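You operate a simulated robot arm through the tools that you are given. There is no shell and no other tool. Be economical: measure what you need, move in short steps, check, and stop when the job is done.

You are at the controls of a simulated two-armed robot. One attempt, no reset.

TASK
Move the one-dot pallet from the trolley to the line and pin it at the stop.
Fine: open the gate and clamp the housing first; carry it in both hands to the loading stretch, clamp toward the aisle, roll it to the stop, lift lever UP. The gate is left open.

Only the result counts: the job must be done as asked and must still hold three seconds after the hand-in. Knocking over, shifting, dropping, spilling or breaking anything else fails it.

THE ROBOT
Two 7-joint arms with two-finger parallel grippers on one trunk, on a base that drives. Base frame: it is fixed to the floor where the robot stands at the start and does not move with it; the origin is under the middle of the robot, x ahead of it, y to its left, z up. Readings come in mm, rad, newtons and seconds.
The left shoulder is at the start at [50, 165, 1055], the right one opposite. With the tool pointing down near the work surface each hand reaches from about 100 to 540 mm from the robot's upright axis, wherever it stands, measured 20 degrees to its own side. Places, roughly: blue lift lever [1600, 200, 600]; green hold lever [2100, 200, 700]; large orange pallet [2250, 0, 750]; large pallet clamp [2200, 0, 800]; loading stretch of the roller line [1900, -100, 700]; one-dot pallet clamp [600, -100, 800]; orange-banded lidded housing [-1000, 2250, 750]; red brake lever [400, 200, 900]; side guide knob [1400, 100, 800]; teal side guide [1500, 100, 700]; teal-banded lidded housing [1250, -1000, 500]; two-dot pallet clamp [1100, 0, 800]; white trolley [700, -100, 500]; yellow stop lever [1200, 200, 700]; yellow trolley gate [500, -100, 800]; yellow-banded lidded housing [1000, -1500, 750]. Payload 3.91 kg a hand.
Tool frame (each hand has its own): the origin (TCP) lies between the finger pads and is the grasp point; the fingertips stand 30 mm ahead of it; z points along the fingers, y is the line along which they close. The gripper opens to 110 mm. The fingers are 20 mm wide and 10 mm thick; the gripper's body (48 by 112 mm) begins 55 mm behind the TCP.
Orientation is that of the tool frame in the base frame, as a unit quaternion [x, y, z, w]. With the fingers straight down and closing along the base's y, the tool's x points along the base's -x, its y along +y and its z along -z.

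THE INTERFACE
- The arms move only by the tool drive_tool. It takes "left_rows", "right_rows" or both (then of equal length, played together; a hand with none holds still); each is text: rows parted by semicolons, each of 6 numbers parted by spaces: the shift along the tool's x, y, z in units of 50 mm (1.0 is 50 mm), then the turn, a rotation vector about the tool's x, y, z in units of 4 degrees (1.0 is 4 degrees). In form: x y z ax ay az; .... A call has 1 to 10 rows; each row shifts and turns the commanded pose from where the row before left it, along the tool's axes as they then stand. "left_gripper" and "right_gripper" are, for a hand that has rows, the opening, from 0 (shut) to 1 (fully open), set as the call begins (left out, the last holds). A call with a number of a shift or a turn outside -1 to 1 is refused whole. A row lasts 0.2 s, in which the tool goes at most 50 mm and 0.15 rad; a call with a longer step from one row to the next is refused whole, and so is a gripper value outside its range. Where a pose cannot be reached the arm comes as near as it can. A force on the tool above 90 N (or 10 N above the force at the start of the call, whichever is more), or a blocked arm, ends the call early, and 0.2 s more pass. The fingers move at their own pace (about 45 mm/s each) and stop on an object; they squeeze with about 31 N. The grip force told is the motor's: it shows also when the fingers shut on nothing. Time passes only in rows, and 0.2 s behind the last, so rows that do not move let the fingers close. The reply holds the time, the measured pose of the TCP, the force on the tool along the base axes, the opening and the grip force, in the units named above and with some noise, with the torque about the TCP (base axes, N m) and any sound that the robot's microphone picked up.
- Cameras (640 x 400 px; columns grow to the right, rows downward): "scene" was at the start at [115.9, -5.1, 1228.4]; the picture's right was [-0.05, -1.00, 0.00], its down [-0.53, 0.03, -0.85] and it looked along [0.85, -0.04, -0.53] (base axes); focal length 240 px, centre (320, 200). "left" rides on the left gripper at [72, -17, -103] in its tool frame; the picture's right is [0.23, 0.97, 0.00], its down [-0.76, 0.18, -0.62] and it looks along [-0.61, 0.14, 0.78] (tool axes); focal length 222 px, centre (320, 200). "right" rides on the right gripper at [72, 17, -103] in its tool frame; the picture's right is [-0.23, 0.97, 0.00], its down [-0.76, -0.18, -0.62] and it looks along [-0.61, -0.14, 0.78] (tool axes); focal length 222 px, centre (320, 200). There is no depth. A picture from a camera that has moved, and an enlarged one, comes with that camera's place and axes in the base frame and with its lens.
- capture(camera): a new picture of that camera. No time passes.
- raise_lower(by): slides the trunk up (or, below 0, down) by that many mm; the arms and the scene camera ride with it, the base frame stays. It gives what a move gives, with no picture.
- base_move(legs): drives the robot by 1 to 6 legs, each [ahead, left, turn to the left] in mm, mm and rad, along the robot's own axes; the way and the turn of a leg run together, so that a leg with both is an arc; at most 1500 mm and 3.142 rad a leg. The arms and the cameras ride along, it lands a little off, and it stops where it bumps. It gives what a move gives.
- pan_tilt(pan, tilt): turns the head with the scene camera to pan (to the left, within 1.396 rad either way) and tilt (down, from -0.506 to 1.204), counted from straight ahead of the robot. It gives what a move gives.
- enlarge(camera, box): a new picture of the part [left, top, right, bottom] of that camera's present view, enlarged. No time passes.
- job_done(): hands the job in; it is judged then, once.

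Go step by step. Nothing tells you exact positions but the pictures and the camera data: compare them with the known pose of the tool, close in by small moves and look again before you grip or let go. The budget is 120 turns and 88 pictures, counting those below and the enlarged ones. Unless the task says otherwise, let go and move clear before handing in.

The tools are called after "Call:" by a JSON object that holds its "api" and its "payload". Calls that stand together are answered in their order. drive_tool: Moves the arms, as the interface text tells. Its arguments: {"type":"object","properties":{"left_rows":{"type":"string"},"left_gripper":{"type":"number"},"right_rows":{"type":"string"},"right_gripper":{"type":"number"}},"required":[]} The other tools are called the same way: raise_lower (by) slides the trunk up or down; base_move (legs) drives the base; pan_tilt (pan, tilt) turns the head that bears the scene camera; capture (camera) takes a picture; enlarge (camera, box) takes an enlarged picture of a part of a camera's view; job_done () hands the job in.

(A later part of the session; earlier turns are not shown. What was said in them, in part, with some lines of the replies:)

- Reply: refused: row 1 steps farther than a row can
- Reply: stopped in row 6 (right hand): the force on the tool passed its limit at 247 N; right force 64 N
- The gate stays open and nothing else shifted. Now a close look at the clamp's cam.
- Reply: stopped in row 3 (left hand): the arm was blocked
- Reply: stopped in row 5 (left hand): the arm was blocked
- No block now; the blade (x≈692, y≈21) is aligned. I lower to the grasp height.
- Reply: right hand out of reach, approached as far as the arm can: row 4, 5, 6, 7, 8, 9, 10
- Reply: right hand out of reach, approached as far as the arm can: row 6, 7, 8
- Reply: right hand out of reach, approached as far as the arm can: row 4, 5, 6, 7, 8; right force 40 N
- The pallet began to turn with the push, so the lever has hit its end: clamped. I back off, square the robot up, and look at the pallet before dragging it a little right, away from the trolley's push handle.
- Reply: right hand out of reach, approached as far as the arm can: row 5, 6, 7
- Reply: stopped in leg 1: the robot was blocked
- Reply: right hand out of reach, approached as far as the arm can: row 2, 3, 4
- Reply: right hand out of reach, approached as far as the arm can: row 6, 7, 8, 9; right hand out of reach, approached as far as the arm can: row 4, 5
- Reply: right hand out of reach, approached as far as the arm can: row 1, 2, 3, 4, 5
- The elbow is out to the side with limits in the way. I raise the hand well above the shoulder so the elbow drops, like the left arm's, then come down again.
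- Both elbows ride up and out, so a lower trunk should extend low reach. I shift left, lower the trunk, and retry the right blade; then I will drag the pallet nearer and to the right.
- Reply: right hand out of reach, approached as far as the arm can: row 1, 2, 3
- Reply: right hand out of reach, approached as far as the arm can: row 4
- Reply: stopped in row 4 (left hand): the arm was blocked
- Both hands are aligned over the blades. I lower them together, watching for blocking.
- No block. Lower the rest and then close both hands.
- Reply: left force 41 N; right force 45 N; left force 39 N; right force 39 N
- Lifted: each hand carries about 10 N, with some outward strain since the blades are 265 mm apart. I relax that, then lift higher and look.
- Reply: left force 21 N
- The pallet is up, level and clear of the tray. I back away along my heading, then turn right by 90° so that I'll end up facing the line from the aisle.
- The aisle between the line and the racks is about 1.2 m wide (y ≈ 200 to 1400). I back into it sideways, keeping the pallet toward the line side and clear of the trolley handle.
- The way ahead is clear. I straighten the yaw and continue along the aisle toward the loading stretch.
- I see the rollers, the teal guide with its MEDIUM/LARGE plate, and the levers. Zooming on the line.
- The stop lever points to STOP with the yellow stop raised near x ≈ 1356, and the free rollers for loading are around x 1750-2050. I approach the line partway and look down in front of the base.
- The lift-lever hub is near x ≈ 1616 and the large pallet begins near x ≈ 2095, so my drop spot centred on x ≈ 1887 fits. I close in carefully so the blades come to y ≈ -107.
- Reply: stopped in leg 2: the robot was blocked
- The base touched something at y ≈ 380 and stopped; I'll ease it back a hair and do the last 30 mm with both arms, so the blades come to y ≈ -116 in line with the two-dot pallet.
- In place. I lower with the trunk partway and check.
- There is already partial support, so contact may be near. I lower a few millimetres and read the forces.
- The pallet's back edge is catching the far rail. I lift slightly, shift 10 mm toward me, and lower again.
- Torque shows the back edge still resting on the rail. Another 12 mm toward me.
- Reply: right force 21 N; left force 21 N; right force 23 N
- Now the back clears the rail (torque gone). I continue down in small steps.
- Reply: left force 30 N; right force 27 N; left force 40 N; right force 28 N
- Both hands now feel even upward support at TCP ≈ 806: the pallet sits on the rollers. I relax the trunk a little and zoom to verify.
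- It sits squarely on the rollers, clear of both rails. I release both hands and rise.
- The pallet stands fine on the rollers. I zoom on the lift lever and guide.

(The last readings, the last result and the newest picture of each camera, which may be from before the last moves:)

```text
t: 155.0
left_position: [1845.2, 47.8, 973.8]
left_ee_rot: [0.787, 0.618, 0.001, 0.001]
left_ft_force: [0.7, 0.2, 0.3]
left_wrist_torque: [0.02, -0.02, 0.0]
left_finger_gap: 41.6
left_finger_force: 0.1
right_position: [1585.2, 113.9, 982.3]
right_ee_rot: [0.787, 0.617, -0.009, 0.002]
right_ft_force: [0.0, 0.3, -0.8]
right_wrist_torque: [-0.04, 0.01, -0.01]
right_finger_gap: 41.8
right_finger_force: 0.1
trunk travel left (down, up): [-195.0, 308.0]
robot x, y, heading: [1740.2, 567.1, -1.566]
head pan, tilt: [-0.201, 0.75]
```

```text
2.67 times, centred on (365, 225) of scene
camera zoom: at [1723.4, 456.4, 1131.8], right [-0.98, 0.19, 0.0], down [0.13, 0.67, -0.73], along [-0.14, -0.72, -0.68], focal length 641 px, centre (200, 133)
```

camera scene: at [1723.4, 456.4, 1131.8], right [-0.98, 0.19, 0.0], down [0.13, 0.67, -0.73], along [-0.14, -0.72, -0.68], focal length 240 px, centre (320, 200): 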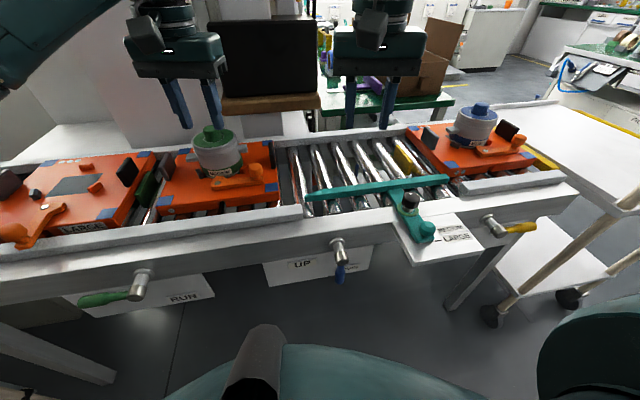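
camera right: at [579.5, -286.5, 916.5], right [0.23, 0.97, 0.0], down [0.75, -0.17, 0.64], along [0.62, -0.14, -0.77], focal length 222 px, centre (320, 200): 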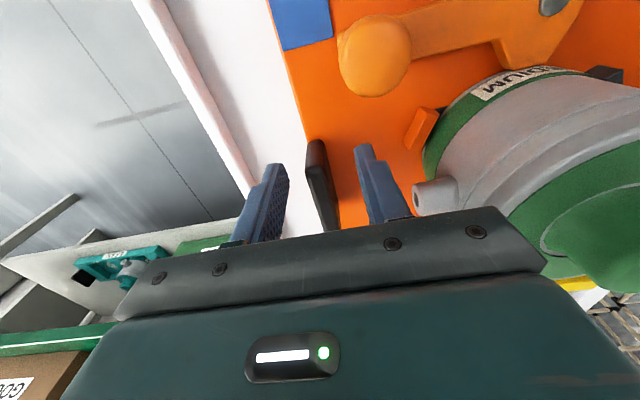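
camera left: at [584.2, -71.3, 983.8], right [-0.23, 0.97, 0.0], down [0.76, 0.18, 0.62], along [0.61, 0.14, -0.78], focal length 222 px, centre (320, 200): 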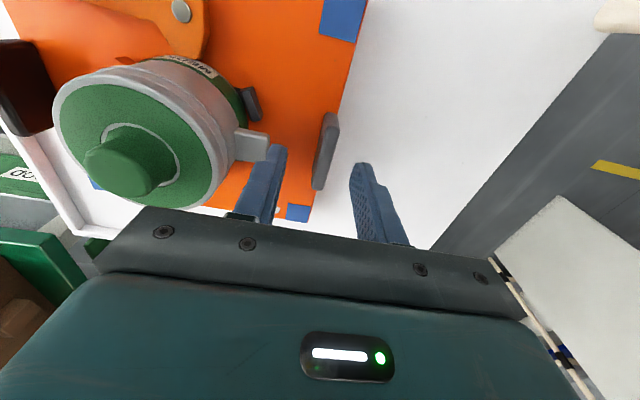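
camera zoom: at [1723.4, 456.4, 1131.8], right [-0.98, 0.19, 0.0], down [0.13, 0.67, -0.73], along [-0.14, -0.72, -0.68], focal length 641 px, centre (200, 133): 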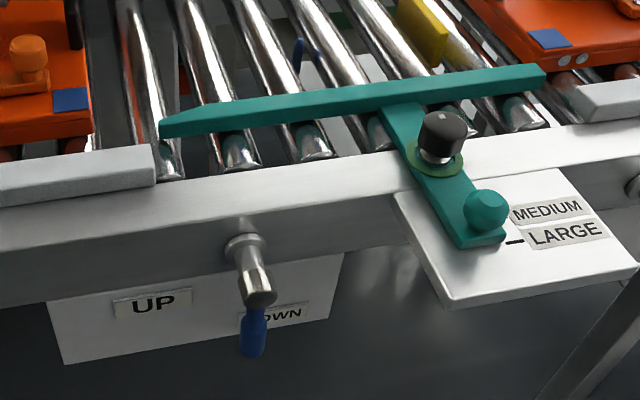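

The lift lever's blue handle hangs at DOWN (UP is to the left), and the stop is up. To roll the pallet I'll grip its left blade with the left hand, pitched forward 30° for reach, from a stance that keeps the base clear of the levers, and drive sideways. First position and orient.

Call:
{"api": "base_move", "payload": {"legs": [[87, 122, 0]]}}

Call:
{"api": "drive_tool", "payload": {"left_rows": "0 0 0 0 0 -0.86;0 0 0 0 0 -0.86;0 0 0 0 0 -0.86;0 0 0 0 0 -0.86;0 0 0 0 -0.95 0;0 0 0 0 -0.95 0;0 0 0 0 -0.95 0;0 0 0 0 -0.95 0", "right_rows": "0 0 0 0 0 -0.86;0 0 0 0 0 -0.86;0 0 0 0 0 -0.86;0 0 0 0 0 -0.86;0 0 -0.5 0 0 0;0 0 0 0 0 0;0 0 0 0 0 0;0 0 0 0 0 0"}}

Call:
{"api": "drive_tool", "payload": {"left_rows": "0 0 0 0 -0.9 0;0 0 0 0 -0.9 0;0 0 0 0 -0.9 0;0 0 0 0 -0.9 0"}}

```text
t: 156.7
left_position: [1970.5, -37.3, 974.1]
left_ee_rot: [0.786, 0.618, 0.001, 0.002]
left_ft_force: [0.7, 0.2, -0.1]
left_wrist_torque: [0.0, 0.0, 0.03]
left_finger_gap: 41.8
left_finger_force: 0.0
right_position: [1710.0, 30.0, 981.9]
right_ee_rot: [0.787, 0.617, -0.009, 0.002]
right_ft_force: [0.1, -0.4, -0.4]
right_wrist_torque: [0.02, -0.02, -0.04]
right_finger_gap: 41.5
right_finger_force: 0.0
trunk travel left (down, up): [-195.0, 308.0]
robot x, y, heading: [1868.4, 481.4, -1.568]
head pan, tilt: [-0.201, 0.75]
```

```text
t: 158.5
left_position: [1971.7, -37.1, 973.3]
left_ee_rot: [0.7, 0.701, -0.093, 0.096]
left_ft_force: [0.7, -0.3, 0.2]
left_wrist_torque: [0.0, 0.01, -0.03]
left_finger_gap: 42.0
left_finger_force: 0.0
right_position: [1710.2, 31.8, 1006.0]
right_ee_rot: [0.708, 0.706, -0.009, 0.001]
right_ft_force: [1.0, 0.0, 0.0]
right_wrist_torque: [-0.03, -0.02, -0.04]
right_finger_gap: 41.9
right_finger_force: 0.0
trunk travel left (down, up): [-195.0, 308.0]
robot x, y, heading: [1865.7, 486.0, -1.559]
head pan, tilt: [-0.201, 0.75]
```

```text
t: 159.5
left_position: [1970.9, -36.9, 976.1]
left_ee_rot: [0.682, 0.684, -0.181, 0.183]
left_ft_force: [-1.6, 0.3, 0.1]
left_wrist_torque: [-0.01, 0.03, 0.01]
left_finger_gap: 41.8
left_finger_force: 0.1
right_position: [1711.6, 31.5, 1006.2]
right_ee_rot: [0.708, 0.707, -0.009, 0.001]
right_ft_force: [-0.5, -0.3, -0.1]
right_wrist_torque: [-0.03, 0.01, 0.01]
right_finger_gap: 41.7
right_finger_force: 0.0
trunk travel left (down, up): [-195.0, 308.0]
robot x, y, heading: [1864.5, 483.9, -1.563]
head pan, tilt: [-0.201, 0.75]
```

Pitched 30° forward as intended. I move it above the left blade and look.

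Call:
{"api": "drive_tool", "payload": {"left_rows": "0 0.82 0 0 0 0;0.1 0 0.75 0 0 0;0.1 0 0.75 0 0 0;0.1 0 0.75 0 0 0"}}

Call:
{"api": "capture", "payload": {"camera": "left"}}

```text
t: 160.5
left_position: [2013.4, -80.1, 868.7]
left_ee_rot: [0.684, 0.683, -0.18, 0.183]
left_ft_force: [-0.5, 0.3, -0.5]
left_wrist_torque: [-0.03, 0.03, -0.05]
left_finger_gap: 41.9
left_finger_force: 0.1
right_position: [1712.8, 30.8, 1006.2]
right_ee_rot: [0.708, 0.706, -0.008, 0.001]
right_ft_force: [0.9, 0.1, 0.0]
right_wrist_torque: [0.0, 0.02, 0.01]
right_finger_gap: 41.8
right_finger_force: 0.0
trunk travel left (down, up): [-195.0, 308.0]
robot x, y, heading: [1865.0, 482.2, -1.559]
head pan, tilt: [-0.201, 0.75]
```

```text
8 pictures are left
camera left: at [1997.2, 34.0, 922.6], right [0.97, 0.2, -0.11], down [0.17, -0.35, 0.92], along [0.14, -0.91, -0.38], focal length 222 px, centre (320, 200)
```

left: 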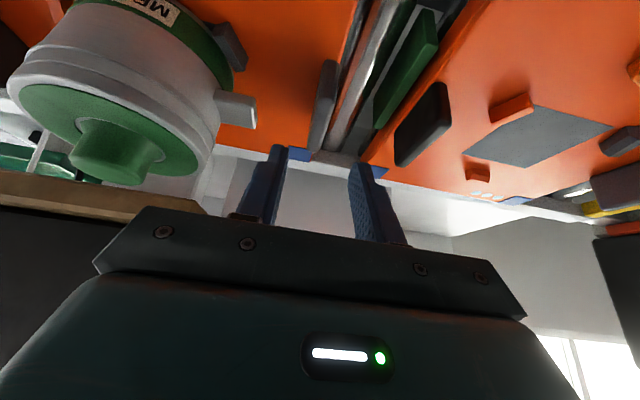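

The blade is centred between the fingers. I descend over it and close.

Call:
{"api": "drive_tool", "payload": {"left_rows": "0.2 0 0.36 0 0 0;0.2 0 0.36 0 0 0;0.2 0 0.36 0 0 0;0 0 0 0 0 0"}}

Call:
{"api": "drive_tool", "payload": {"left_rows": "0 0 0 0 0 0;0 0 0 0 0 0;0 0 0 0 0 0;0 0 0 0 0 0", "left_gripper": 0}}

```text
t: 161.5
left_position: [2012.0, -80.5, 806.0]
left_ee_rot: [0.684, 0.683, -0.18, 0.183]
left_ft_force: [-0.5, 0.8, 0.0]
left_wrist_torque: [-0.01, 0.0, 0.04]
left_finger_gap: 41.8
left_finger_force: 0.0
right_position: [1712.7, 32.5, 1006.9]
right_ee_rot: [0.708, 0.707, -0.01, 0.001]
right_ft_force: [-0.3, 0.0, 0.2]
right_wrist_torque: [0.03, 0.0, 0.0]
right_finger_gap: 41.6
right_finger_force: 0.0
trunk travel left (down, up): [-195.0, 308.0]
robot x, y, heading: [1866.1, 480.6, -1.564]
head pan, tilt: [-0.201, 0.75]
```

```text
t: 162.5
left_position: [2012.8, -80.9, 806.8]
left_ee_rot: [0.683, 0.684, -0.179, 0.183]
left_ft_force: [-1.0, 0.1, 0.3]
left_wrist_torque: [0.0, 0.36, 0.3]
left_finger_gap: 13.9
left_finger_force: 30.9
right_position: [1711.6, 31.8, 1006.2]
right_ee_rot: [0.708, 0.706, -0.009, 0.001]
right_ft_force: [0.5, -0.3, -0.2]
right_wrist_torque: [-0.02, -0.01, -0.02]
right_finger_gap: 41.8
right_finger_force: 0.1
trunk travel left (down, up): [-195.0, 308.0]
robot x, y, heading: [1866.6, 481.6, -1.557]
head pan, tilt: [-0.201, 0.75]
```

Gripped. I roll the pallet toward the stop by driving sideways in stages.

Call:
{"api": "base_move", "payload": {"legs": [[0, -150, 0], [0, -130, 0]]}}

Call:
{"api": "capture", "payload": {"camera": "scene"}}

```text
t: 165.9
left_position: [1733.1, -83.1, 807.9]
left_ee_rot: [0.683, 0.684, -0.181, 0.183]
left_ft_force: [-2.7, -4.4, 1.0]
left_wrist_torque: [-0.16, 0.35, 0.46]
left_finger_gap: 14.1
left_finger_force: 31.6
right_position: [1433.2, 27.5, 1006.6]
right_ee_rot: [0.707, 0.707, -0.009, 0.001]
right_ft_force: [-0.7, -0.4, 0.1]
right_wrist_torque: [-0.03, 0.0, 0.01]
right_finger_gap: 41.7
right_finger_force: 0.0
trunk travel left (down, up): [-195.0, 308.0]
robot x, y, heading: [1589.8, 480.2, -1.561]
head pan, tilt: [-0.201, 0.75]
```

```text
7 pictures are left
camera scene: at [1568.9, 368.8, 1131.8], right [-0.98, 0.19, 0.0], down [0.13, 0.67, -0.73], along [-0.14, -0.72, -0.68], focal length 240 px, centre (320, 200)
```

scene: 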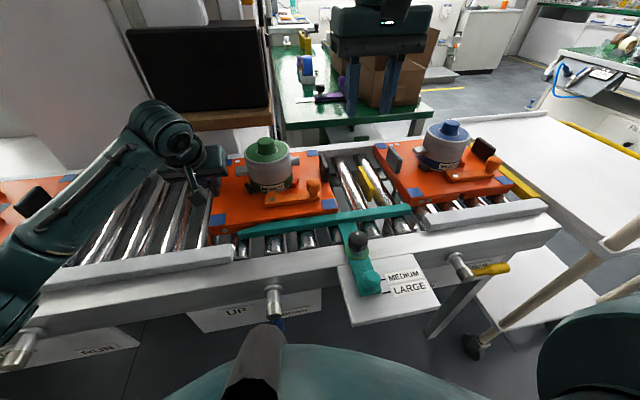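

About 90 mm remain to the yellow stop. I continue with the arm in small steps, feeling for contact.

Call:
{"api": "drive_tool", "payload": {"left_rows": "0 -0.3 0 0 0 0;0 -0.3 0 0 0 0;0 -0.3 0 0 0 0;0 -0.3 0 0 0 0"}}

Call:
{"api": "drive_tool", "payload": {"left_rows": "0 -0.1 0 0 0 0;0 -0.1 0 0 0 0;0 -0.1 0 0 0 0;0 -0.1 0 0 0 0"}}

```text
t: 166.9
left_position: [1671.9, -84.6, 807.6]
left_ee_rot: [0.682, 0.685, -0.18, 0.182]
left_ft_force: [0.2, -10.0, 0.3]
left_wrist_torque: [0.6, 0.12, 0.21]
left_finger_gap: 13.9
left_finger_force: 30.8
right_position: [1431.8, 27.4, 1006.3]
right_ee_rot: [0.707, 0.707, -0.008, 0.001]
right_ft_force: [-0.4, -0.3, 0.2]
right_wrist_torque: [-0.01, 0.0, 0.03]
right_finger_gap: 41.6
right_finger_force: 0.0
trunk travel left (down, up): [-195.0, 308.0]
robot x, y, heading: [1586.2, 480.1, -1.557]
head pan, tilt: [-0.201, 0.75]
```

```text
t: 167.9
left_position: [1653.0, -84.2, 807.0]
left_ee_rot: [0.683, 0.684, -0.181, 0.182]
left_ft_force: [0.6, -5.1, 0.5]
left_wrist_torque: [0.14, 0.16, 0.07]
left_finger_gap: 13.9
left_finger_force: 31.2
right_position: [1432.9, 27.7, 1006.0]
right_ee_rot: [0.707, 0.707, -0.008, 0.001]
right_ft_force: [0.7, 0.0, -0.4]
right_wrist_torque: [0.01, 0.02, 0.01]
right_finger_gap: 42.1
right_finger_force: 0.1
trunk travel left (down, up): [-195.0, 308.0]
robot x, y, heading: [1586.8, 479.1, -1.559]
head pan, tilt: [-0.201, 0.75]
```

Call:
{"api": "drive_tool", "payload": {"left_rows": "-0.05 -0.1 0.03 0 0 0;-0.03 -0.1 0.02 0 0 0;0 -0.1 0 0 0 0;0 -0.1 0 0 0 0"}}

Call:
{"api": "enlarge", "payload": {"camera": "scene", "box": [190, 120, 460, 300]}}

```text
t: 168.9
left_position: [1634.1, -87.9, 807.1]
left_ee_rot: [0.683, 0.684, -0.181, 0.183]
left_ft_force: [2.6, 1.0, 2.3]
left_wrist_torque: [0.15, 0.15, -0.02]
left_finger_gap: 13.9
left_finger_force: 31.0
right_position: [1432.9, 28.1, 1005.7]
right_ee_rot: [0.707, 0.707, -0.009, 0.001]
right_ft_force: [0.6, 0.8, -0.5]
right_wrist_torque: [0.0, -0.01, 0.01]
right_finger_gap: 41.9
right_finger_force: 0.2
trunk travel left (down, up): [-195.0, 308.0]
robot x, y, heading: [1586.9, 485.1, -1.56]
head pan, tilt: [-0.201, 0.75]
```

```text
2.22 times, centred on (325, 210) of scene
camera zoom: at [1569.3, 369.4, 1131.9], right [-0.98, 0.19, 0.0], down [0.13, 0.67, -0.73], along [-0.14, -0.72, -0.68], focal length 534 px, centre (309, 178)
```

zoom: 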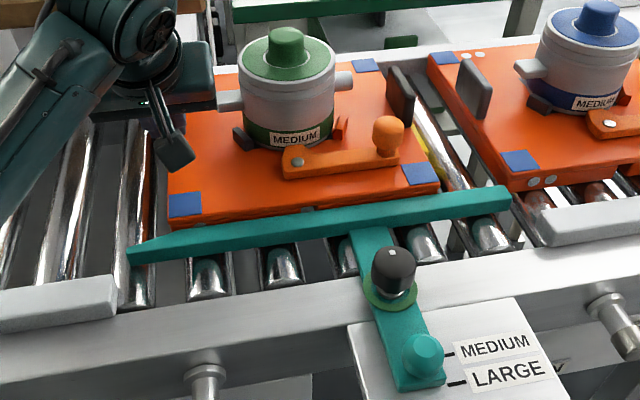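

The right edge is just about at the yellow stop. A few more millimetres until it pushes back.

Call:
{"api": "drive_tool", "payload": {"left_rows": "0 -0.08 0 0 0 0;0 -0.08 0 0 0 0;0 -0.08 0 0 0 0"}}

```text
t: 169.7
left_position: [1632.1, -87.7, 807.1]
left_ee_rot: [0.677, 0.69, -0.175, 0.187]
left_ft_force: [47.7, 8.9, 10.5]
left_wrist_torque: [-0.3, -0.61, 0.08]
left_finger_gap: 14.5
left_finger_force: 30.9
right_position: [1437.6, 29.8, 1007.1]
right_ee_rot: [0.706, 0.708, -0.01, 0.001]
right_ft_force: [0.1, 0.4, -0.2]
right_wrist_torque: [-0.02, -0.01, -0.05]
right_finger_gap: 41.4
right_finger_force: 0.0
trunk travel left (down, up): [-195.0, 308.0]
robot x, y, heading: [1584.6, 482.0, -1.56]
head pan, tilt: [-0.201, 0.75]
```

The pallet is hard against the stop (47 N). I relax the push, release and rise clear.

Call:
{"api": "drive_tool", "payload": {"left_rows": "0 0.1 0 0 0 0;0 0.07 0 0 0 0"}}

Call:
{"api": "drive_tool", "payload": {"left_rows": "0 0 0 0 0 0;0 0 0 0 0 0;-0.25 0 -0.43 0 0 0;-0.45 0 -0.8 0 0 0;-0.45 0 -0.8 0 0 0;-0.45 0 -0.8 0 0 0", "left_gripper": 0.35, "right_rows": "0 0 -0.5 0 0 0;0 0 -0.5 0 0 0;0 0 -0.5 0 0 0;0 0 0 0 0 0;0 0 0 0 0 0;0 0 0 0 0 0"}}

Call:
{"api": "base_move", "payload": {"legs": [[-190, 0, 0], [0, -130, 0]]}}

Call:
{"api": "pan_tilt", "payload": {"pan": 0.1, "tilt": 0.75}}

Call:
{"api": "capture", "payload": {"camera": "scene"}}

```text
t: 170.3
left_position: [1633.8, -87.0, 807.5]
left_ee_rot: [0.681, 0.686, -0.18, 0.186]
left_ft_force: [27.6, -3.6, 10.8]
left_wrist_torque: [0.46, -0.4, 0.06]
left_finger_gap: 13.9
left_finger_force: 31.0
right_position: [1433.2, 29.4, 1006.9]
right_ee_rot: [0.707, 0.707, -0.009, 0.001]
right_ft_force: [0.6, -1.2, -0.3]
right_wrist_torque: [-0.01, 0.01, 0.0]
right_finger_gap: 41.6
right_finger_force: 0.1
trunk travel left (down, up): [-195.0, 308.0]
robot x, y, heading: [1584.0, 480.8, -1.559]
head pan, tilt: [-0.201, 0.75]
```

```text
t: 171.7
left_position: [1629.7, -85.7, 973.0]
left_ee_rot: [0.683, 0.684, -0.179, 0.183]
left_ft_force: [0.9, 0.4, 0.5]
left_wrist_torque: [0.01, -0.04, 0.01]
left_finger_gap: 38.5
left_finger_force: 0.1
right_position: [1419.8, 39.8, 1073.6]
right_ee_rot: [0.707, 0.707, -0.009, 0.0]
right_ft_force: [0.0, -0.2, -0.7]
right_wrist_torque: [0.01, 0.02, 0.02]
right_finger_gap: 41.9
right_finger_force: 0.0
right hand out of reach, approached as far as the arm can: row 2, 3
trunk travel left (down, up): [-195.0, 308.0]
robot x, y, heading: [1591.2, 477.6, -1.561]
head pan, tilt: [-0.201, 0.75]
```

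```text
t: 174.6
left_position: [1495.9, 106.1, 972.6]
left_ee_rot: [0.686, 0.681, -0.18, 0.182]
left_ft_force: [0.1, 0.2, -0.4]
left_wrist_torque: [0.02, 0.02, 0.0]
left_finger_gap: 38.5
left_finger_force: 0.0
right_position: [1286.8, 235.2, 1075.6]
right_ee_rot: [0.711, 0.703, -0.008, 0.001]
right_ft_force: [0.3, 0.2, -0.4]
right_wrist_torque: [-0.01, 0.04, -0.01]
right_finger_gap: 41.6
right_finger_force: 0.1
trunk travel left (down, up): [-195.0, 308.0]
robot x, y, heading: [1455.2, 675.1, -1.564]
head pan, tilt: [-0.201, 0.75]
```

```text
t: 175.4
left_position: [1496.2, 105.9, 973.0]
left_ee_rot: [0.686, 0.681, -0.181, 0.182]
left_ft_force: [-0.7, -0.2, -1.0]
left_wrist_torque: [0.0, 0.0, -0.02]
left_finger_gap: 38.4
left_finger_force: 0.2
right_position: [1286.3, 234.2, 1073.4]
right_ee_rot: [0.711, 0.703, -0.008, 0.001]
right_ft_force: [-0.6, 0.2, -0.4]
right_wrist_torque: [0.01, 0.03, 0.01]
right_finger_gap: 42.0
right_finger_force: 0.0
trunk travel left (down, up): [-195.0, 308.0]
robot x, y, heading: [1455.5, 672.4, -1.57]
head pan, tilt: [0.099, 0.75]
```

```text
5 pictures are left
camera scene: at [1463.8, 561.3, 1131.8], right [-0.99, -0.1, 0.0], down [-0.07, 0.68, -0.73], along [0.07, -0.73, -0.68], focal length 240 px, centre (320, 200)
```

scene: 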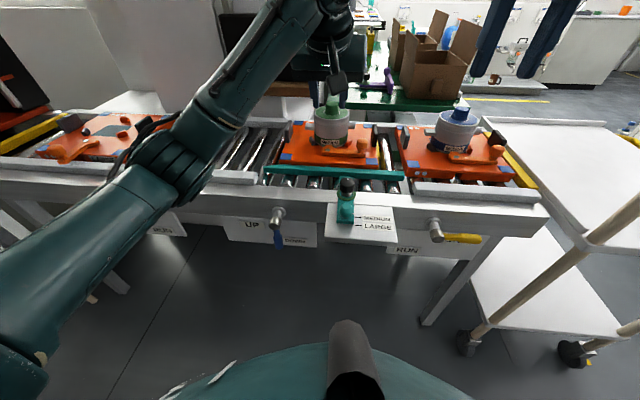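

The pallet is at the stop. The lift lever's hub is about [1615,158,663] and its handle tip [1617,166,573], pointing down. I turn the left hand to point horizontally at the line, back off a bit and lower the trunk.

Call:
{"api": "drive_tool", "payload": {"left_rows": "0 0 0 0 -1 0;0 0 0 0 -1 0;0 0 0 0 -1 0;0 0 0 0 -1 0;0 0 0 0 -1 0;0 0 0 0 -1 0;0 0 0 0 -1 0;0 0 0 0 -1 0", "left_gripper": 0}}

Call:
{"api": "drive_tool", "payload": {"left_rows": "0 0 0 0 -1 0;0 0 0 0 -1 0;0 0 0 0 -1 0;0 0 0 0 -1 0;0 0 0 0 -1 0;0 0 0 0 -1 0;0 0 0 0 -1 0"}}

Call:
{"api": "base_move", "payload": {"legs": [[-95, 0, 0]]}}

Call:
{"api": "raise_lower", "payload": {"by": -150}}

```text
t: 177.2
left_position: [1495.4, 106.9, 972.5]
left_ee_rot: [0.61, 0.604, -0.364, 0.362]
left_ft_force: [-0.2, 0.0, 1.2]
left_wrist_torque: [0.02, 0.0, 0.03]
left_finger_gap: 0.0
left_finger_force: 31.3
right_position: [1285.3, 234.1, 1074.7]
right_ee_rot: [0.711, 0.703, -0.009, 0.002]
right_ft_force: [0.0, -0.3, -0.3]
right_wrist_torque: [-0.03, 0.02, 0.01]
right_finger_gap: 41.8
right_finger_force: 0.2
trunk travel left (down, up): [-195.0, 308.0]
robot x, y, heading: [1457.8, 670.9, -1.568]
head pan, tilt: [0.099, 0.75]
```

```text
t: 178.8
left_position: [1496.3, 105.5, 973.5]
left_ee_rot: [0.504, 0.498, -0.5, 0.498]
left_ft_force: [-0.2, -0.5, 0.1]
left_wrist_torque: [0.02, -0.02, 0.0]
left_finger_gap: 0.1
left_finger_force: 30.7
right_position: [1287.3, 233.8, 1074.6]
right_ee_rot: [0.711, 0.704, -0.008, 0.001]
right_ft_force: [0.4, 0.5, -0.8]
right_wrist_torque: [-0.02, -0.01, 0.01]
right_finger_gap: 41.9
right_finger_force: 0.1
trunk travel left (down, up): [-195.0, 308.0]
robot x, y, heading: [1456.6, 675.1, -1.566]
head pan, tilt: [0.099, 0.75]
```

```text
t: 179.9
left_position: [1497.2, 203.5, 972.3]
left_ee_rot: [0.503, 0.499, -0.499, 0.498]
left_ft_force: [0.0, -0.4, -0.2]
left_wrist_torque: [0.03, 0.02, -0.03]
left_finger_gap: 0.1
left_finger_force: 31.1
right_position: [1287.7, 329.9, 1074.0]
right_ee_rot: [0.709, 0.705, -0.008, 0.001]
right_ft_force: [-0.2, 0.2, 0.4]
right_wrist_torque: [-0.03, 0.01, -0.01]
right_finger_gap: 41.7
right_finger_force: 0.0
trunk travel left (down, up): [-195.0, 308.0]
robot x, y, heading: [1458.8, 772.5, -1.571]
head pan, tilt: [0.099, 0.75]
```

```text
t: 181.7
left_position: [1497.1, 203.3, 822.6]
left_ee_rot: [0.502, 0.5, -0.499, 0.499]
left_ft_force: [-0.6, 0.2, 1.1]
left_wrist_torque: [-0.01, 0.0, -0.01]
left_finger_gap: 0.0
left_finger_force: 31.4
right_position: [1287.6, 329.9, 924.1]
right_ee_rot: [0.71, 0.704, -0.009, 0.002]
right_ft_force: [-0.3, 0.7, -0.4]
right_wrist_torque: [-0.02, 0.01, -0.01]
right_finger_gap: 41.8
right_finger_force: 0.1
trunk travel left (down, up): [-45.0, 458.0]
robot x, y, heading: [1456.3, 772.7, -1.569]
head pan, tilt: [0.099, 0.75]
```

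Hand is horizontal. I draw it back, go across and down to beside the handle, then look from the scene camera.

Call:
{"api": "drive_tool", "payload": {"left_rows": "0 0 -0.9 0 0 0;0 0.8 -0.3 0 0 0;0 0.76 0 0 0 0;0.9 0 0 0 0 0;0.9 0 0 0 0 0;0.9 0 0 0 0 0;0.9 0 0 0 0 0;0.9 0 0 0 0 0"}}

Call:
{"api": "enlarge", "payload": {"camera": "scene", "box": [200, 130, 440, 280]}}

```text
t: 183.2
left_position: [1606.1, 248.2, 792.6]
left_ee_rot: [0.438, 0.427, -0.531, 0.586]
left_ft_force: [0.7, 0.0, -0.1]
left_wrist_torque: [-0.01, -0.02, -0.01]
left_finger_gap: 0.2
left_finger_force: 30.6
right_position: [1287.4, 333.6, 925.1]
right_ee_rot: [0.71, 0.704, -0.01, 0.003]
right_ft_force: [0.1, -0.1, 0.1]
right_wrist_torque: [-0.01, -0.01, 0.0]
right_finger_gap: 41.9
right_finger_force: 0.1
trunk travel left (down, up): [-45.0, 458.0]
robot x, y, heading: [1455.2, 771.6, -1.564]
head pan, tilt: [0.099, 0.75]
stopped in row 7 (left hand): the arm was blocked; the commanded pose is now the measured one
```

```text
2.67 times, centred on (320, 205) of scene
camera zoom: at [1463.6, 661.6, 982.0], right [-0.99, -0.1, 0.0], down [-0.07, 0.67, -0.74], along [0.08, -0.73, -0.68], focal length 641 px, centre (320, 187)
```

zoom: 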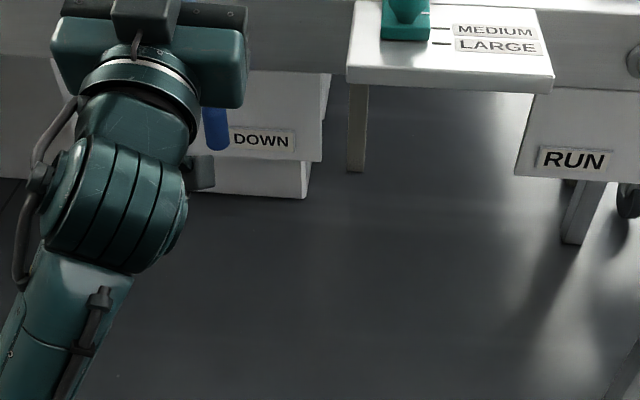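

The arm folded against itself on the way down with the hand level. I go up again and use a 45° downward-forward pitch instead, which keeps the gripper body clear of the hub.

Call:
{"api": "drive_tool", "payload": {"left_rows": "-0.8 0 0 0 0 0;-0.8 0 0 0 0 0;0 0 0 0.06 0.93 -0.04;0 0 0 0.06 0.93 -0.04;0 0 0 0.06 0.93 -0.04;0 0 0 0.06 0.93 -0.04;0 0 0 0.06 0.93 -0.04;0 0 0 0.06 0.93 -0.04;0 0 0 0.06 0.93 -0.04;0 0 0 0.06 0.93 -0.04"}}

Call:
{"api": "drive_tool", "payload": {"left_rows": "0 0 0 0.06 0.93 -0.04;0 0 0 0.06 0.93 -0.04;0 0 0 0.06 0.93 -0.04;0 0 0 0.06 0.93 -0.04;0 0 0 0.06 0.93 -0.04;0 0 0 0.06 0.93 -0.04;0 0 0 0.06 0.93 -0.04;0 0 0 0.06 0.93 -0.04"}}

```text
t: 184.4
left_position: [1628.1, 254.8, 848.1]
left_ee_rot: [0.507, 0.465, -0.441, 0.577]
left_ft_force: [0.3, -0.8, 0.6]
left_wrist_torque: [-0.01, 0.0, 0.01]
left_finger_gap: 0.0
left_finger_force: 31.7
right_position: [1287.6, 329.9, 925.5]
right_ee_rot: [0.71, 0.704, -0.009, 0.001]
right_ft_force: [-0.1, -0.9, -0.2]
right_wrist_torque: [0.0, 0.01, -0.02]
right_finger_gap: 41.7
right_finger_force: 0.1
trunk travel left (down, up): [-45.0, 458.0]
robot x, y, heading: [1453.8, 769.6, -1.575]
head pan, tilt: [0.099, 0.75]
stopped in row 5 (left hand): the arm was blocked; the commanded pose is now the measured one
```

```text
t: 186.2
left_position: [1625.5, 254.5, 847.5]
left_ee_rot: [0.608, 0.595, -0.312, 0.423]
left_ft_force: [0.0, 0.3, 0.6]
left_wrist_torque: [0.01, 0.02, -0.01]
left_finger_gap: 0.0
left_finger_force: 31.0
right_position: [1288.0, 330.9, 925.3]
right_ee_rot: [0.71, 0.704, -0.009, 0.002]
right_ft_force: [-0.1, 0.3, 0.5]
right_wrist_torque: [-0.02, -0.01, -0.02]
right_finger_gap: 41.8
right_finger_force: 0.0
trunk travel left (down, up): [-45.0, 458.0]
robot x, y, heading: [1460.9, 772.3, -1.572]
head pan, tilt: [0.099, 0.75]
```

I raise the trunk by 100 mm to free the elbow and finish setting the 45° pitch.

Call:
{"api": "raise_lower", "payload": {"by": 100}}

Call:
{"api": "drive_tool", "payload": {"left_rows": "0 0 0 0.4 0.88 -0.22;0 0 0 0.4 0.88 -0.22;0 0 0 0.4 0.88 -0.22;0 0 0 0.4 0.88 -0.22;0 0 0 0.4 0.88 -0.22"}}

```text
t: 187.5
left_position: [1624.7, 255.2, 949.7]
left_ee_rot: [0.608, 0.595, -0.313, 0.423]
left_ft_force: [0.5, 1.0, -0.1]
left_wrist_torque: [-0.02, -0.03, 0.01]
left_finger_gap: 0.1
left_finger_force: 31.6
right_position: [1286.9, 330.1, 1023.9]
right_ee_rot: [0.71, 0.704, -0.009, 0.001]
right_ft_force: [0.6, 0.7, 0.2]
right_wrist_torque: [-0.01, 0.01, 0.0]
right_finger_gap: 41.9
right_finger_force: 0.0
trunk travel left (down, up): [-145.0, 358.0]
robot x, y, heading: [1458.2, 771.6, -1.568]
head pan, tilt: [0.099, 0.75]
```

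```text
t: 188.7
left_position: [1626.3, 219.7, 928.6]
left_ee_rot: [0.651, 0.654, -0.272, 0.273]
left_ft_force: [-0.7, 0.2, 0.7]
left_wrist_torque: [-0.02, 0.0, 0.0]
left_finger_gap: 0.0
left_finger_force: 31.6
left hand out of reach, approached as far as the arm can: row 3, 4, 5
right_position: [1287.2, 330.2, 1024.0]
right_ee_rot: [0.71, 0.704, -0.008, 0.002]
right_ft_force: [-0.3, 0.0, -0.4]
right_wrist_torque: [0.03, -0.02, 0.0]
right_finger_gap: 41.8
right_finger_force: 0.1
trunk travel left (down, up): [-145.0, 358.0]
robot x, y, heading: [1461.8, 767.7, -1.568]
head pan, tilt: [0.099, 0.75]
```

Orientation is set. I move to x ≈ 1573 and descend beside the lever, staying in front of it.

Call:
{"api": "drive_tool", "payload": {"left_rows": "0.1 -0.6 -0.1 0 0 0;0.1 -0.5 -0.1 0 0 0;0.7 0 0.7 0 0 0;0.7 0 0.7 0 0 0;0.7 0 0.7 0 0 0;0.7 0 0.7 0 0 0;0.7 0 0.7 0 0 0;0.5 0 0.5 0 0 0"}}

```text
t: 190.4
left_position: [1570.1, 181.3, 745.9]
left_ee_rot: [0.627, 0.628, -0.33, 0.322]
left_ft_force: [-0.2, -0.6, 0.0]
left_wrist_torque: [-0.02, 0.02, 0.01]
left_finger_gap: 0.1
left_finger_force: 30.5
left hand out of reach, approached as far as the arm can: row 1, 2
right_position: [1287.9, 329.7, 1024.9]
right_ee_rot: [0.709, 0.705, -0.008, 0.0]
right_ft_force: [-0.8, 0.3, -0.5]
right_wrist_torque: [-0.01, 0.0, 0.02]
right_finger_gap: 41.9
right_finger_force: 0.0
trunk travel left (down, up): [-145.0, 358.0]
robot x, y, heading: [1454.4, 769.1, -1.569]
head pan, tilt: [0.099, 0.75]
stopped in row 8 (left hand): the arm was blocked; the commanded pose is now the measured one
```

It blocks by the low-hanging elbow again. I raise the trunk 200 mm so the arm reaches down from above instead.

Call:
{"api": "raise_lower", "payload": {"by": 200}}

Call:
{"api": "drive_tool", "payload": {"left_rows": "0 0 -0.6 0 0.8 0;0 0 0 0 0.8 0;0 0 0 0 0.8 0;0.7 0 0.7 0 0 0;0.7 0 0.7 0 0 0;0.7 0 0.7 0 0 0;0.7 0 0.7 0 0 0;0.7 0 0.7 0 0 0"}}

```text
t: 192.6
left_position: [1569.4, 183.4, 945.9]
left_ee_rot: [0.626, 0.629, -0.33, 0.322]
left_ft_force: [-0.4, -0.5, 0.4]
left_wrist_torque: [0.02, 0.01, 0.0]
left_finger_gap: 0.0
left_finger_force: 31.7
right_position: [1287.9, 329.8, 1225.0]
right_ee_rot: [0.709, 0.705, -0.009, 0.001]
right_ft_force: [-0.1, -0.5, -0.4]
right_wrist_torque: [-0.01, 0.04, -0.02]
right_finger_gap: 41.7
right_finger_force: 0.0
trunk travel left (down, up): [-345.0, 158.0]
robot x, y, heading: [1456.3, 769.6, -1.568]
head pan, tilt: [0.099, 0.75]
```

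```text
t: 194.1
left_position: [1567.4, 159.7, 903.9]
left_ee_rot: [0.627, 0.629, -0.329, 0.321]
left_ft_force: [0.5, -0.1, -0.6]
left_wrist_torque: [0.01, 0.01, -0.01]
left_finger_gap: 0.0
left_finger_force: 30.8
right_position: [1287.4, 330.2, 1224.3]
right_ee_rot: [0.71, 0.705, -0.008, 0.001]
right_ft_force: [-0.7, -0.6, -0.3]
right_wrist_torque: [-0.01, 0.0, 0.01]
right_finger_gap: 42.0
right_finger_force: 0.1
trunk travel left (down, up): [-345.0, 158.0]
robot x, y, heading: [1459.1, 770.4, -1.57]
head pan, tilt: [0.099, 0.75]
stopped in row 7 (left hand): the arm was blocked; the commanded pose is now the measured one
```

The arm is in a bad fold. I unwind it: up, and pitch the hand back to straight down as it was when it worked well.

Call:
{"api": "drive_tool", "payload": {"left_rows": "-0.8 0 -0.56 0 0 0;-0.8 0 -0.56 0 0 0;-0.8 0 -0.56 0 0 0;-0.8 0 -0.56 0 0 0;0 0 0 0 0.9 0;0 0 0 0 0.9 0;0 0 0 0 0.9 0;0 0 0 0 0.9 0;0 0 0 0 0.9 0;0 0 0 0 0.9 0"}}

Call:
{"api": "drive_tool", "payload": {"left_rows": "0 0 0 0 0.9 0;0 0 0 0 0.9 0;0 0 0 0 0.9 0;0 0 0 0 0.9 0;0 0 0 0 0.9 0;0 0 0 0 0.9 0;0 0 0 0 0.9 0;0 0 0 0 0.9 0;0 0 0 0 0.9 0"}}

Call:
{"api": "pan_tilt", "payload": {"pan": 0.75, "tilt": 0.7}}

Call:
{"api": "capture", "payload": {"camera": "scene"}}

```text
t: 196.2
left_position: [1569.0, 159.3, 1098.6]
left_ee_rot: [0.678, 0.678, -0.206, 0.195]
left_ft_force: [0.9, 0.4, 0.2]
left_wrist_torque: [-0.02, -0.03, 0.0]
left_finger_gap: 0.2
left_finger_force: 30.6
right_position: [1287.4, 329.9, 1225.4]
right_ee_rot: [0.71, 0.705, -0.009, 0.001]
right_ft_force: [-0.9, -0.3, 0.2]
right_wrist_torque: [0.01, 0.0, -0.03]
right_finger_gap: 41.6
right_finger_force: 0.1
trunk travel left (down, up): [-345.0, 158.0]
robot x, y, heading: [1458.8, 771.5, -1.565]
head pan, tilt: [0.099, 0.75]
```

```text
t: 198.2
left_position: [1569.1, 144.7, 1094.5]
left_ee_rot: [0.708, 0.706, -0.008, -0.001]
left_ft_force: [1.2, -0.7, -0.3]
left_wrist_torque: [-0.02, 0.05, 0.02]
left_finger_gap: 0.0
left_finger_force: 31.4
left hand out of reach, approached as far as the arm can: row 3, 4, 6
right_position: [1288.2, 330.1, 1223.8]
right_ee_rot: [0.709, 0.705, -0.009, 0.001]
right_ft_force: [0.2, 0.2, 0.1]
right_wrist_torque: [-0.01, 0.01, 0.0]
right_finger_gap: 41.8
right_finger_force: 0.1
trunk travel left (down, up): [-345.0, 158.0]
robot x, y, heading: [1461.9, 769.5, -1.574]
head pan, tilt: [0.099, 0.75]
```

```text
t: 199.3
left_position: [1568.2, 143.6, 1093.8]
left_ee_rot: [0.708, 0.707, -0.008, -0.001]
left_ft_force: [-0.7, -0.8, 0.2]
left_wrist_torque: [0.02, -0.02, 0.02]
left_finger_gap: 0.0
left_finger_force: 30.6
right_position: [1287.7, 330.2, 1225.0]
right_ee_rot: [0.71, 0.704, -0.009, 0.001]
right_ft_force: [-0.1, 0.8, 0.1]
right_wrist_torque: [0.02, -0.01, -0.03]
right_finger_gap: 41.8
right_finger_force: 0.0
trunk travel left (down, up): [-345.0, 158.0]
robot x, y, heading: [1458.9, 768.1, -1.566]
head pan, tilt: [0.75, 0.7]
```

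```text
3 pictures are left
camera scene: at [1513.5, 677.9, 1286.0], right [-0.73, -0.68, 0.0], down [-0.44, 0.47, -0.76], along [0.52, -0.56, -0.64], focal length 240 px, centre (320, 200)
```

scene: 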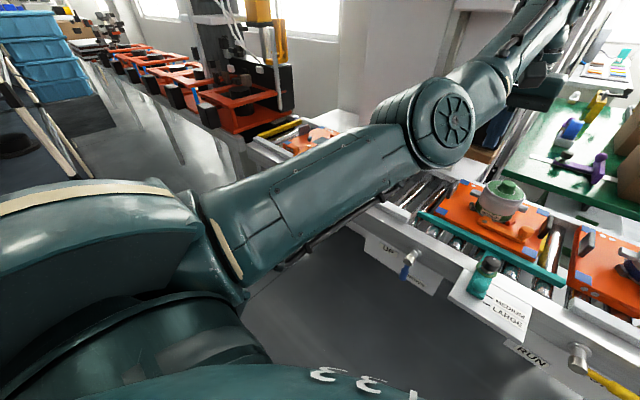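

The left elbow points out over the line, so I park that arm up and back and use the right hand instead, pitched about 50° forward, from a stance with the lever on its right side.

Call:
{"api": "drive_tool", "payload": {"left_rows": "0.5 0 -0.8 0 0 0;0.5 0 -0.8 0 0 0;0.5 0 -0.8 0 0 0;0 0 0 0 0 0;0 0 0 0 0 0;0 0 0 0 0 0;0 0 0 0 0 0;0 0 0 0 0 0;0 0 0 0 0 0;0 0 0 0 0 0", "right_rows": "0 0 0 0 -0.96 0;0 0 0 0 -0.96 0;0 0 0 0 -0.96 0;0 0 0 0 -0.96 0;0 0 0 0 -0.96 0;0 0 0 0 -0.96 0;0 0 0 0 -0.96 0;0 0 0 0 -0.96 0;0 0 0 0 -0.96 0;0 0 0 0 -0.96 0", "right_gripper": 0}}

Call:
{"api": "drive_tool", "payload": {"right_rows": "0 0 0 0 -0.96 0;0 0 0 0 -0.96 0;0 0 0 0 -0.96 0"}}

Call:
{"api": "base_move", "payload": {"legs": [[98, 371, 0]]}}

Call:
{"api": "raise_lower", "payload": {"by": -200}}

```text
t: 201.5
left_position: [1570.1, 198.4, 1220.7]
left_ee_rot: [0.708, 0.707, -0.008, -0.001]
left_ft_force: [0.3, 0.3, 0.0]
left_wrist_torque: [0.02, 0.0, -0.01]
left_finger_gap: 0.0
left_finger_force: 30.6
left hand out of reach, approached as far as the arm can: row 1, 2
right_position: [1286.9, 330.3, 1225.1]
right_ee_rot: [0.667, 0.665, -0.242, 0.234]
right_ft_force: [-0.1, 0.2, 0.5]
right_wrist_torque: [-0.01, 0.01, -0.02]
right_finger_gap: 0.0
right_finger_force: 30.8
trunk travel left (down, up): [-345.0, 158.0]
robot x, y, heading: [1461.5, 770.4, -1.562]
head pan, tilt: [0.75, 0.7]
```

```text
t: 202.3
left_position: [1568.4, 196.6, 1220.6]
left_ee_rot: [0.708, 0.706, -0.009, -0.001]
left_ft_force: [0.3, 0.0, 0.0]
left_wrist_torque: [-0.03, 0.0, -0.01]
left_finger_gap: 0.0
left_finger_force: 31.1
right_position: [1287.9, 330.9, 1224.2]
right_ee_rot: [0.64, 0.637, -0.308, 0.299]
right_ft_force: [1.1, 0.0, -0.1]
right_wrist_torque: [0.0, -0.01, -0.02]
right_finger_gap: 0.1
right_finger_force: 31.6
trunk travel left (down, up): [-345.0, 158.0]
robot x, y, heading: [1460.3, 769.0, -1.571]
head pan, tilt: [0.75, 0.7]
```

```text
t: 206.0
left_position: [1933.9, 101.4, 1221.9]
left_ee_rot: [0.704, 0.71, -0.008, -0.002]
left_ft_force: [0.1, -0.6, -0.2]
left_wrist_torque: [-0.01, -0.04, 0.0]
left_finger_gap: 0.1
left_finger_force: 31.1
right_position: [1650.8, 232.4, 1223.5]
right_ee_rot: [0.637, 0.641, -0.306, 0.3]
right_ft_force: [-0.4, -0.8, 0.0]
right_wrist_torque: [0.0, 0.02, 0.02]
right_finger_gap: 0.0
right_finger_force: 30.8
trunk travel left (down, up): [-345.0, 158.0]
robot x, y, heading: [1819.8, 672.2, -1.554]
head pan, tilt: [0.75, 0.7]
```

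```text
t: 208.2
left_position: [1933.9, 101.8, 1020.1]
left_ee_rot: [0.704, 0.71, -0.009, -0.001]
left_ft_force: [0.4, 0.8, 0.7]
left_wrist_torque: [0.02, 0.02, -0.01]
left_finger_gap: 0.0
left_finger_force: 31.1
right_position: [1652.2, 231.6, 1022.9]
right_ee_rot: [0.636, 0.641, -0.306, 0.3]
right_ft_force: [1.5, 0.9, 0.5]
right_wrist_torque: [0.02, 0.0, 0.02]
right_finger_gap: 0.1
right_finger_force: 31.3
trunk travel left (down, up): [-145.0, 358.0]
robot x, y, heading: [1814.7, 671.4, -1.56]
head pan, tilt: [0.75, 0.7]
```

Right hand pitched 50°. I move it to x ≈ 1565 and down to the handle's height, in front of the lever.

Call:
{"api": "drive_tool", "payload": {"right_rows": "0 -0.9 0 0 0 0;0 -0.84 0 0 0 0;0.77 0 0.63 0 0 0;0.77 0 0.63 0 0 0;0.77 0 0.63 0 0 0;0.77 0 0.63 0 0 0;0.77 0 0.63 0 0 0;0.77 0 0.63 0 0 0;0.77 0 0.63 0 0 0;0.77 0 0.63 0 0 0"}}

```text
t: 210.4
left_position: [1935.9, 101.2, 1021.6]
left_ee_rot: [0.704, 0.71, -0.007, -0.002]
left_ft_force: [0.2, 0.7, -0.5]
left_wrist_torque: [0.01, 0.02, 0.0]
left_finger_gap: 0.0
left_finger_force: 31.5
right_position: [1564.6, 231.4, 626.9]
right_ee_rot: [0.635, 0.642, -0.307, 0.301]
right_ft_force: [-0.4, 0.7, -0.6]
right_wrist_torque: [-0.01, 0.0, -0.02]
right_finger_gap: 0.2
right_finger_force: 31.1
trunk travel left (down, up): [-145.0, 358.0]
robot x, y, heading: [1814.3, 673.3, -1.558]
head pan, tilt: [0.75, 0.7]
```

Reached without trouble. I look at the hand and lever before pushing.

Call:
{"api": "pan_tilt", "payload": {"pan": -0.5, "tilt": 0.8}}

Call:
{"api": "enlarge", "payload": {"camera": "scene", "box": [200, 110, 440, 290]}}

```text
t: 211.8
left_position: [1933.6, 101.4, 1020.6]
left_ee_rot: [0.704, 0.71, -0.009, -0.001]
left_ft_force: [-0.8, 0.1, 1.2]
left_wrist_torque: [-0.01, -0.02, 0.03]
left_finger_gap: 0.0
left_finger_force: 31.0
right_position: [1563.9, 230.5, 627.7]
right_ee_rot: [0.637, 0.642, -0.305, 0.3]
right_ft_force: [-0.7, -0.3, 0.5]
right_wrist_torque: [0.02, 0.0, 0.02]
right_finger_gap: 0.0
right_finger_force: 30.5
trunk travel left (down, up): [-145.0, 358.0]
robot x, y, heading: [1819.4, 674.2, -1.562]
head pan, tilt: [-0.499, 0.799]
```

```text
2.22 times, centred on (320, 200) of scene
camera zoom: at [1776.9, 571.2, 1077.8], right [-0.89, 0.47, 0.0], down [0.33, 0.63, -0.7], along [-0.32, -0.62, -0.72], focal length 534 px, centre (320, 200)
```

zoom: 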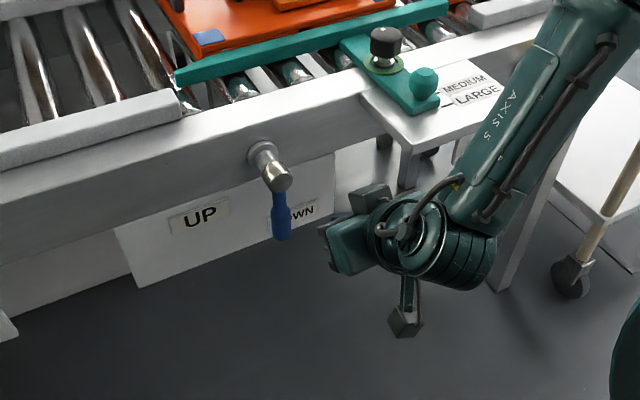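

Everything matches: hub [1617,158,660], handle tip z ≈ 565. I advance beside the handle and start pushing it toward UP (+x).

Call:
{"api": "drive_tool", "payload": {"right_rows": "-0.17 0 0.53 0 0 0;-0.17 0 0.53 0 0 0;0 0.64 0 0 0 0;0.03 0.35 0.02 0 0 0;0.03 0.35 0.02 0 0 0"}}

```text
t: 213.0
left_position: [1933.6, 101.9, 1021.3]
left_ee_rot: [0.704, 0.71, -0.009, -0.001]
left_ft_force: [-0.3, 0.4, 0.2]
left_wrist_torque: [0.0, 0.02, 0.02]
left_finger_gap: 0.0
left_finger_force: 31.2
right_position: [1599.5, 187.8, 649.0]
right_ee_rot: [0.636, 0.642, -0.304, 0.3]
right_ft_force: [0.6, 0.0, -0.1]
right_wrist_torque: [0.01, -0.01, -0.01]
right_finger_gap: 0.0
right_finger_force: 30.4
right hand out of reach, approached as far as the arm can: row 1, 2, 3, 4, 5
trunk travel left (down, up): [-145.0, 358.0]
robot x, y, heading: [1819.7, 671.4, -1.556]
head pan, tilt: [-0.499, 0.799]
```

The hand came just short low down. I step it back, move the base 12 mm closer and lower the trunk 44 mm, then push.

Call:
{"api": "drive_tool", "payload": {"right_rows": "0 -0.75 0 0 0 0"}}

Call:
{"api": "base_move", "payload": {"legs": [[14, 0, 0]]}}

Call:
{"api": "raise_lower", "payload": {"by": -44}}

```text
t: 213.4
left_position: [1933.4, 101.3, 1021.8]
left_ee_rot: [0.705, 0.709, -0.008, -0.001]
left_ft_force: [-0.5, 0.0, -0.4]
left_wrist_torque: [0.0, -0.03, 0.04]
left_finger_gap: 0.0
left_finger_force: 31.2
right_position: [1563.6, 188.3, 648.5]
right_ee_rot: [0.637, 0.641, -0.306, 0.3]
right_ft_force: [-0.1, 0.1, 0.3]
right_wrist_torque: [-0.01, -0.01, -0.02]
right_finger_gap: 0.0
right_finger_force: 30.7
trunk travel left (down, up): [-145.0, 358.0]
robot x, y, heading: [1817.3, 670.6, -1.557]
head pan, tilt: [-0.499, 0.799]
```

```text
t: 214.2
left_position: [1935.3, 87.4, 1020.9]
left_ee_rot: [0.704, 0.71, -0.008, -0.001]
left_ft_force: [0.0, -0.3, 0.3]
left_wrist_torque: [0.02, -0.02, -0.03]
left_finger_gap: 0.1
left_finger_force: 31.0
right_position: [1563.5, 173.9, 649.4]
right_ee_rot: [0.636, 0.642, -0.305, 0.301]
right_ft_force: [0.1, 0.5, 0.2]
right_wrist_torque: [0.01, 0.0, -0.03]
right_finger_gap: 0.1
right_finger_force: 30.5
trunk travel left (down, up): [-145.0, 358.0]
robot x, y, heading: [1817.4, 658.8, -1.555]
head pan, tilt: [-0.499, 0.799]
```

```text
t: 215.0
left_position: [1934.7, 88.3, 976.2]
left_ee_rot: [0.704, 0.71, -0.009, -0.002]
left_ft_force: [-0.3, -0.5, -0.2]
left_wrist_torque: [-0.03, 0.0, -0.02]
left_finger_gap: 0.0
left_finger_force: 31.5
right_position: [1562.6, 174.3, 606.6]
right_ee_rot: [0.637, 0.641, -0.306, 0.3]
right_ft_force: [0.3, 0.5, 0.1]
right_wrist_torque: [-0.02, -0.01, 0.01]
right_finger_gap: 0.0
right_finger_force: 30.7
trunk travel left (down, up): [-101.0, 402.0]
robot x, y, heading: [1816.6, 654.9, -1.555]
head pan, tilt: [-0.499, 0.799]
```

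Positioned at [1563,174,607]. Now sweep: +x, then up around the arc.

Call:
{"api": "drive_tool", "payload": {"right_rows": "0 0.34 0 0 0 0;0 0.34 0 0 0 0;0 0.35 0 0 0 0;0 0.35 0 0 0 0;-0.12 0.32 -0.1 0 0 0;-0.12 0.32 -0.1 0 0 0"}}

```text
t: 216.4
left_position: [1934.0, 87.9, 977.9]
left_ee_rot: [0.704, 0.71, -0.009, 0.0]
left_ft_force: [-0.6, 0.5, 0.3]
left_wrist_torque: [0.05, 0.03, -0.03]
left_finger_gap: 0.4
left_finger_force: 31.1
right_position: [1645.8, 179.4, 641.9]
right_ee_rot: [0.637, 0.641, -0.306, 0.3]
right_ft_force: [-2.0, 1.9, -2.2]
right_wrist_torque: [0.01, 0.0, -0.02]
right_finger_gap: 0.1
right_finger_force: 31.3
right hand out of reach, approached as far as the arm can: row 3, 4, 5, 6
trunk travel left (down, up): [-101.0, 402.0]
robot x, y, heading: [1814.6, 660.9, -1.558]
head pan, tilt: [-0.499, 0.799]
```

The handle has turned most of the way (about 78°). I finish by raising the trunk, which lifts the finger under the handle.

Call:
{"api": "raise_lower", "payload": {"by": 12}}

Call:
{"api": "enlarge", "payload": {"camera": "scene", "box": [200, 90, 440, 270]}}

```text
t: 217.0
left_position: [1935.1, 88.5, 988.9]
left_ee_rot: [0.704, 0.71, -0.009, -0.001]
left_ft_force: [0.4, -0.6, -0.5]
left_wrist_torque: [0.01, -0.01, 0.02]
left_finger_gap: 0.0
left_finger_force: 30.9
right_position: [1645.5, 180.2, 652.2]
right_ee_rot: [0.636, 0.643, -0.304, 0.299]
right_ft_force: [2.5, 6.9, -9.0]
right_wrist_torque: [0.05, 0.08, 0.05]
right_finger_gap: 0.0
right_finger_force: 30.9
trunk travel left (down, up): [-113.0, 390.0]
robot x, y, heading: [1810.6, 656.9, -1.554]
head pan, tilt: [-0.499, 0.799]
```

```text
2.22 times, centred on (320, 180) of scene
camera zoom: at [1777.0, 557.1, 1045.7], right [-0.88, 0.47, 0.0], down [0.33, 0.63, -0.7], along [-0.33, -0.62, -0.72], focal length 534 px, centre (320, 244)
```

zoom: 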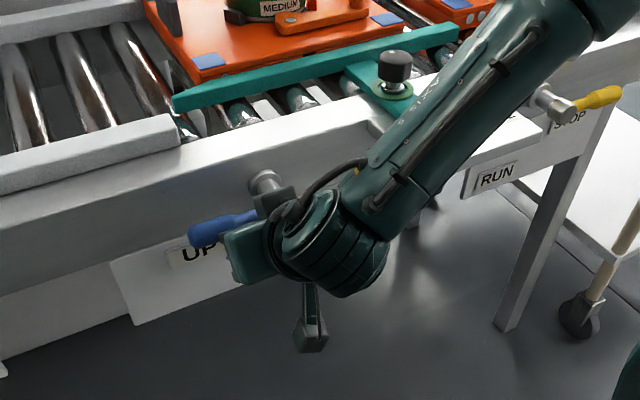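

The handle now points level toward UP with some resistance. I raise a little more to make sure it is at its end.

Call:
{"api": "raise_lower", "payload": {"by": 6}}

```text
t: 217.6
left_position: [1934.1, 85.3, 994.1]
left_ee_rot: [0.705, 0.709, -0.007, -0.002]
left_ft_force: [0.5, -0.4, -1.0]
left_wrist_torque: [-0.01, -0.03, 0.01]
left_finger_gap: 0.0
left_finger_force: 31.4
right_position: [1645.8, 182.1, 655.0]
right_ee_rot: [0.639, 0.644, -0.299, 0.294]
right_ft_force: [2.9, 14.2, -32.4]
right_wrist_torque: [0.14, 0.06, 0.03]
right_finger_gap: 0.1
right_finger_force: 31.3
trunk travel left (down, up): [-119.0, 384.0]
robot x, y, heading: [1820.4, 657.1, -1.554]
head pan, tilt: [-0.499, 0.799]
```

Firm end stop (32 N): the lever is fully UP. I ease down, back away, and verify.

Call:
{"api": "raise_lower", "payload": {"by": -14}}

Call:
{"api": "base_move", "payload": {"legs": [[-200, 0, 0]]}}

Call:
{"api": "pan_tilt", "payload": {"pan": -0.42, "tilt": 0.6}}

Call:
{"api": "enlarge", "payload": {"camera": "scene", "box": [180, 100, 460, 300]}}

```text
t: 218.2
left_position: [1935.0, 86.8, 981.2]
left_ee_rot: [0.704, 0.711, -0.008, -0.001]
left_ft_force: [0.4, -0.6, -0.1]
left_wrist_torque: [-0.01, 0.02, 0.0]
left_finger_gap: 0.0
left_finger_force: 31.1
right_position: [1644.9, 176.0, 649.7]
right_ee_rot: [0.635, 0.64, -0.308, 0.304]
right_ft_force: [-0.4, 0.9, -2.1]
right_wrist_torque: [-0.01, 0.04, 0.01]
right_finger_gap: 0.0
right_finger_force: 31.4
trunk travel left (down, up): [-105.0, 398.0]
robot x, y, heading: [1818.1, 658.3, -1.557]
head pan, tilt: [-0.499, 0.799]
```

```text
t: 219.8
left_position: [1932.6, 286.7, 980.8]
left_ee_rot: [0.705, 0.709, -0.009, -0.003]
left_ft_force: [0.6, -0.6, -0.3]
left_wrist_torque: [-0.02, -0.03, -0.01]
left_finger_gap: 0.2
left_finger_force: 30.9
right_position: [1643.1, 379.9, 646.2]
right_ee_rot: [0.637, 0.641, -0.306, 0.3]
right_ft_force: [-0.3, 0.1, -0.4]
right_wrist_torque: [-0.02, 0.0, -0.01]
right_finger_gap: 0.0
right_finger_force: 31.2
trunk travel left (down, up): [-105.0, 398.0]
robot x, y, heading: [1815.0, 856.8, -1.555]
head pan, tilt: [-0.499, 0.799]
```

```text
t: 220.5
left_position: [1931.3, 288.1, 981.9]
left_ee_rot: [0.704, 0.71, -0.009, -0.002]
left_ft_force: [0.4, -0.3, -0.5]
left_wrist_torque: [-0.04, 0.01, -0.02]
left_finger_gap: 0.1
left_finger_force: 30.7
right_position: [1641.3, 378.7, 646.2]
right_ee_rot: [0.637, 0.642, -0.305, 0.299]
right_ft_force: [-0.2, 0.2, 0.4]
right_wrist_torque: [-0.02, -0.02, 0.02]
right_finger_gap: 0.0
right_finger_force: 30.6
trunk travel left (down, up): [-105.0, 398.0]
robot x, y, heading: [1812.6, 858.2, -1.559]
head pan, tilt: [-0.421, 0.6]
```

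```text
2.00 times, centred on (320, 200) of scene
camera zoom: at [1776.9, 747.6, 1054.6], right [-0.92, 0.4, 0.0], down [0.22, 0.52, -0.82], along [-0.33, -0.76, -0.57], focal length 481 px, centre (320, 200)
```

zoom: 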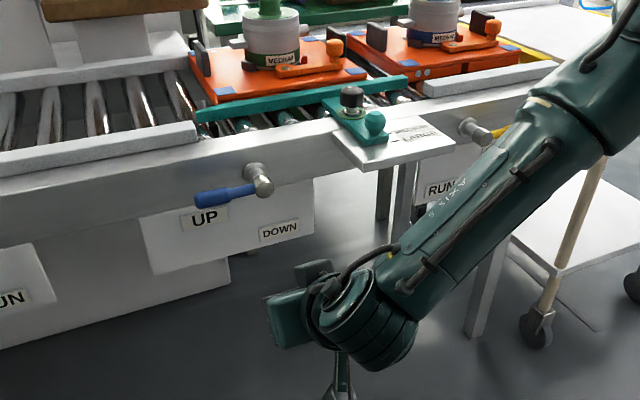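

The blue lever points to UP and stays there. The pallet sits level at the stop with the housing clamped and its clamp toward the aisle, the gate was left open, and both hands are clear. I'm handing in.

Call:
{"api": "job_done", "payload": {}}

```text
The job is handed in.
```

I moved the one-dot pallet from the trolley to the line. It sits against the stop with the housing clamped and the clamp toward the aisle. The lift lever is UP and holding, and the trolley gate is open. The hand-in came back without a verdict.

Three things I could not fully check:
- **Pinning:** I judged it from the lever reaching its UP end stop and the pallet looking level. I did not see the pins themselves.
- **Trolley and line contact:** While I worked, my left arm pressed on the trolley's push handle several times. The base also touched the trolley front once and something at the line once. In the last pictures I saw nothing displaced.
- **Side guide:** I left it at LARGE, as I found it, although this housing is labelled MEDIUM.
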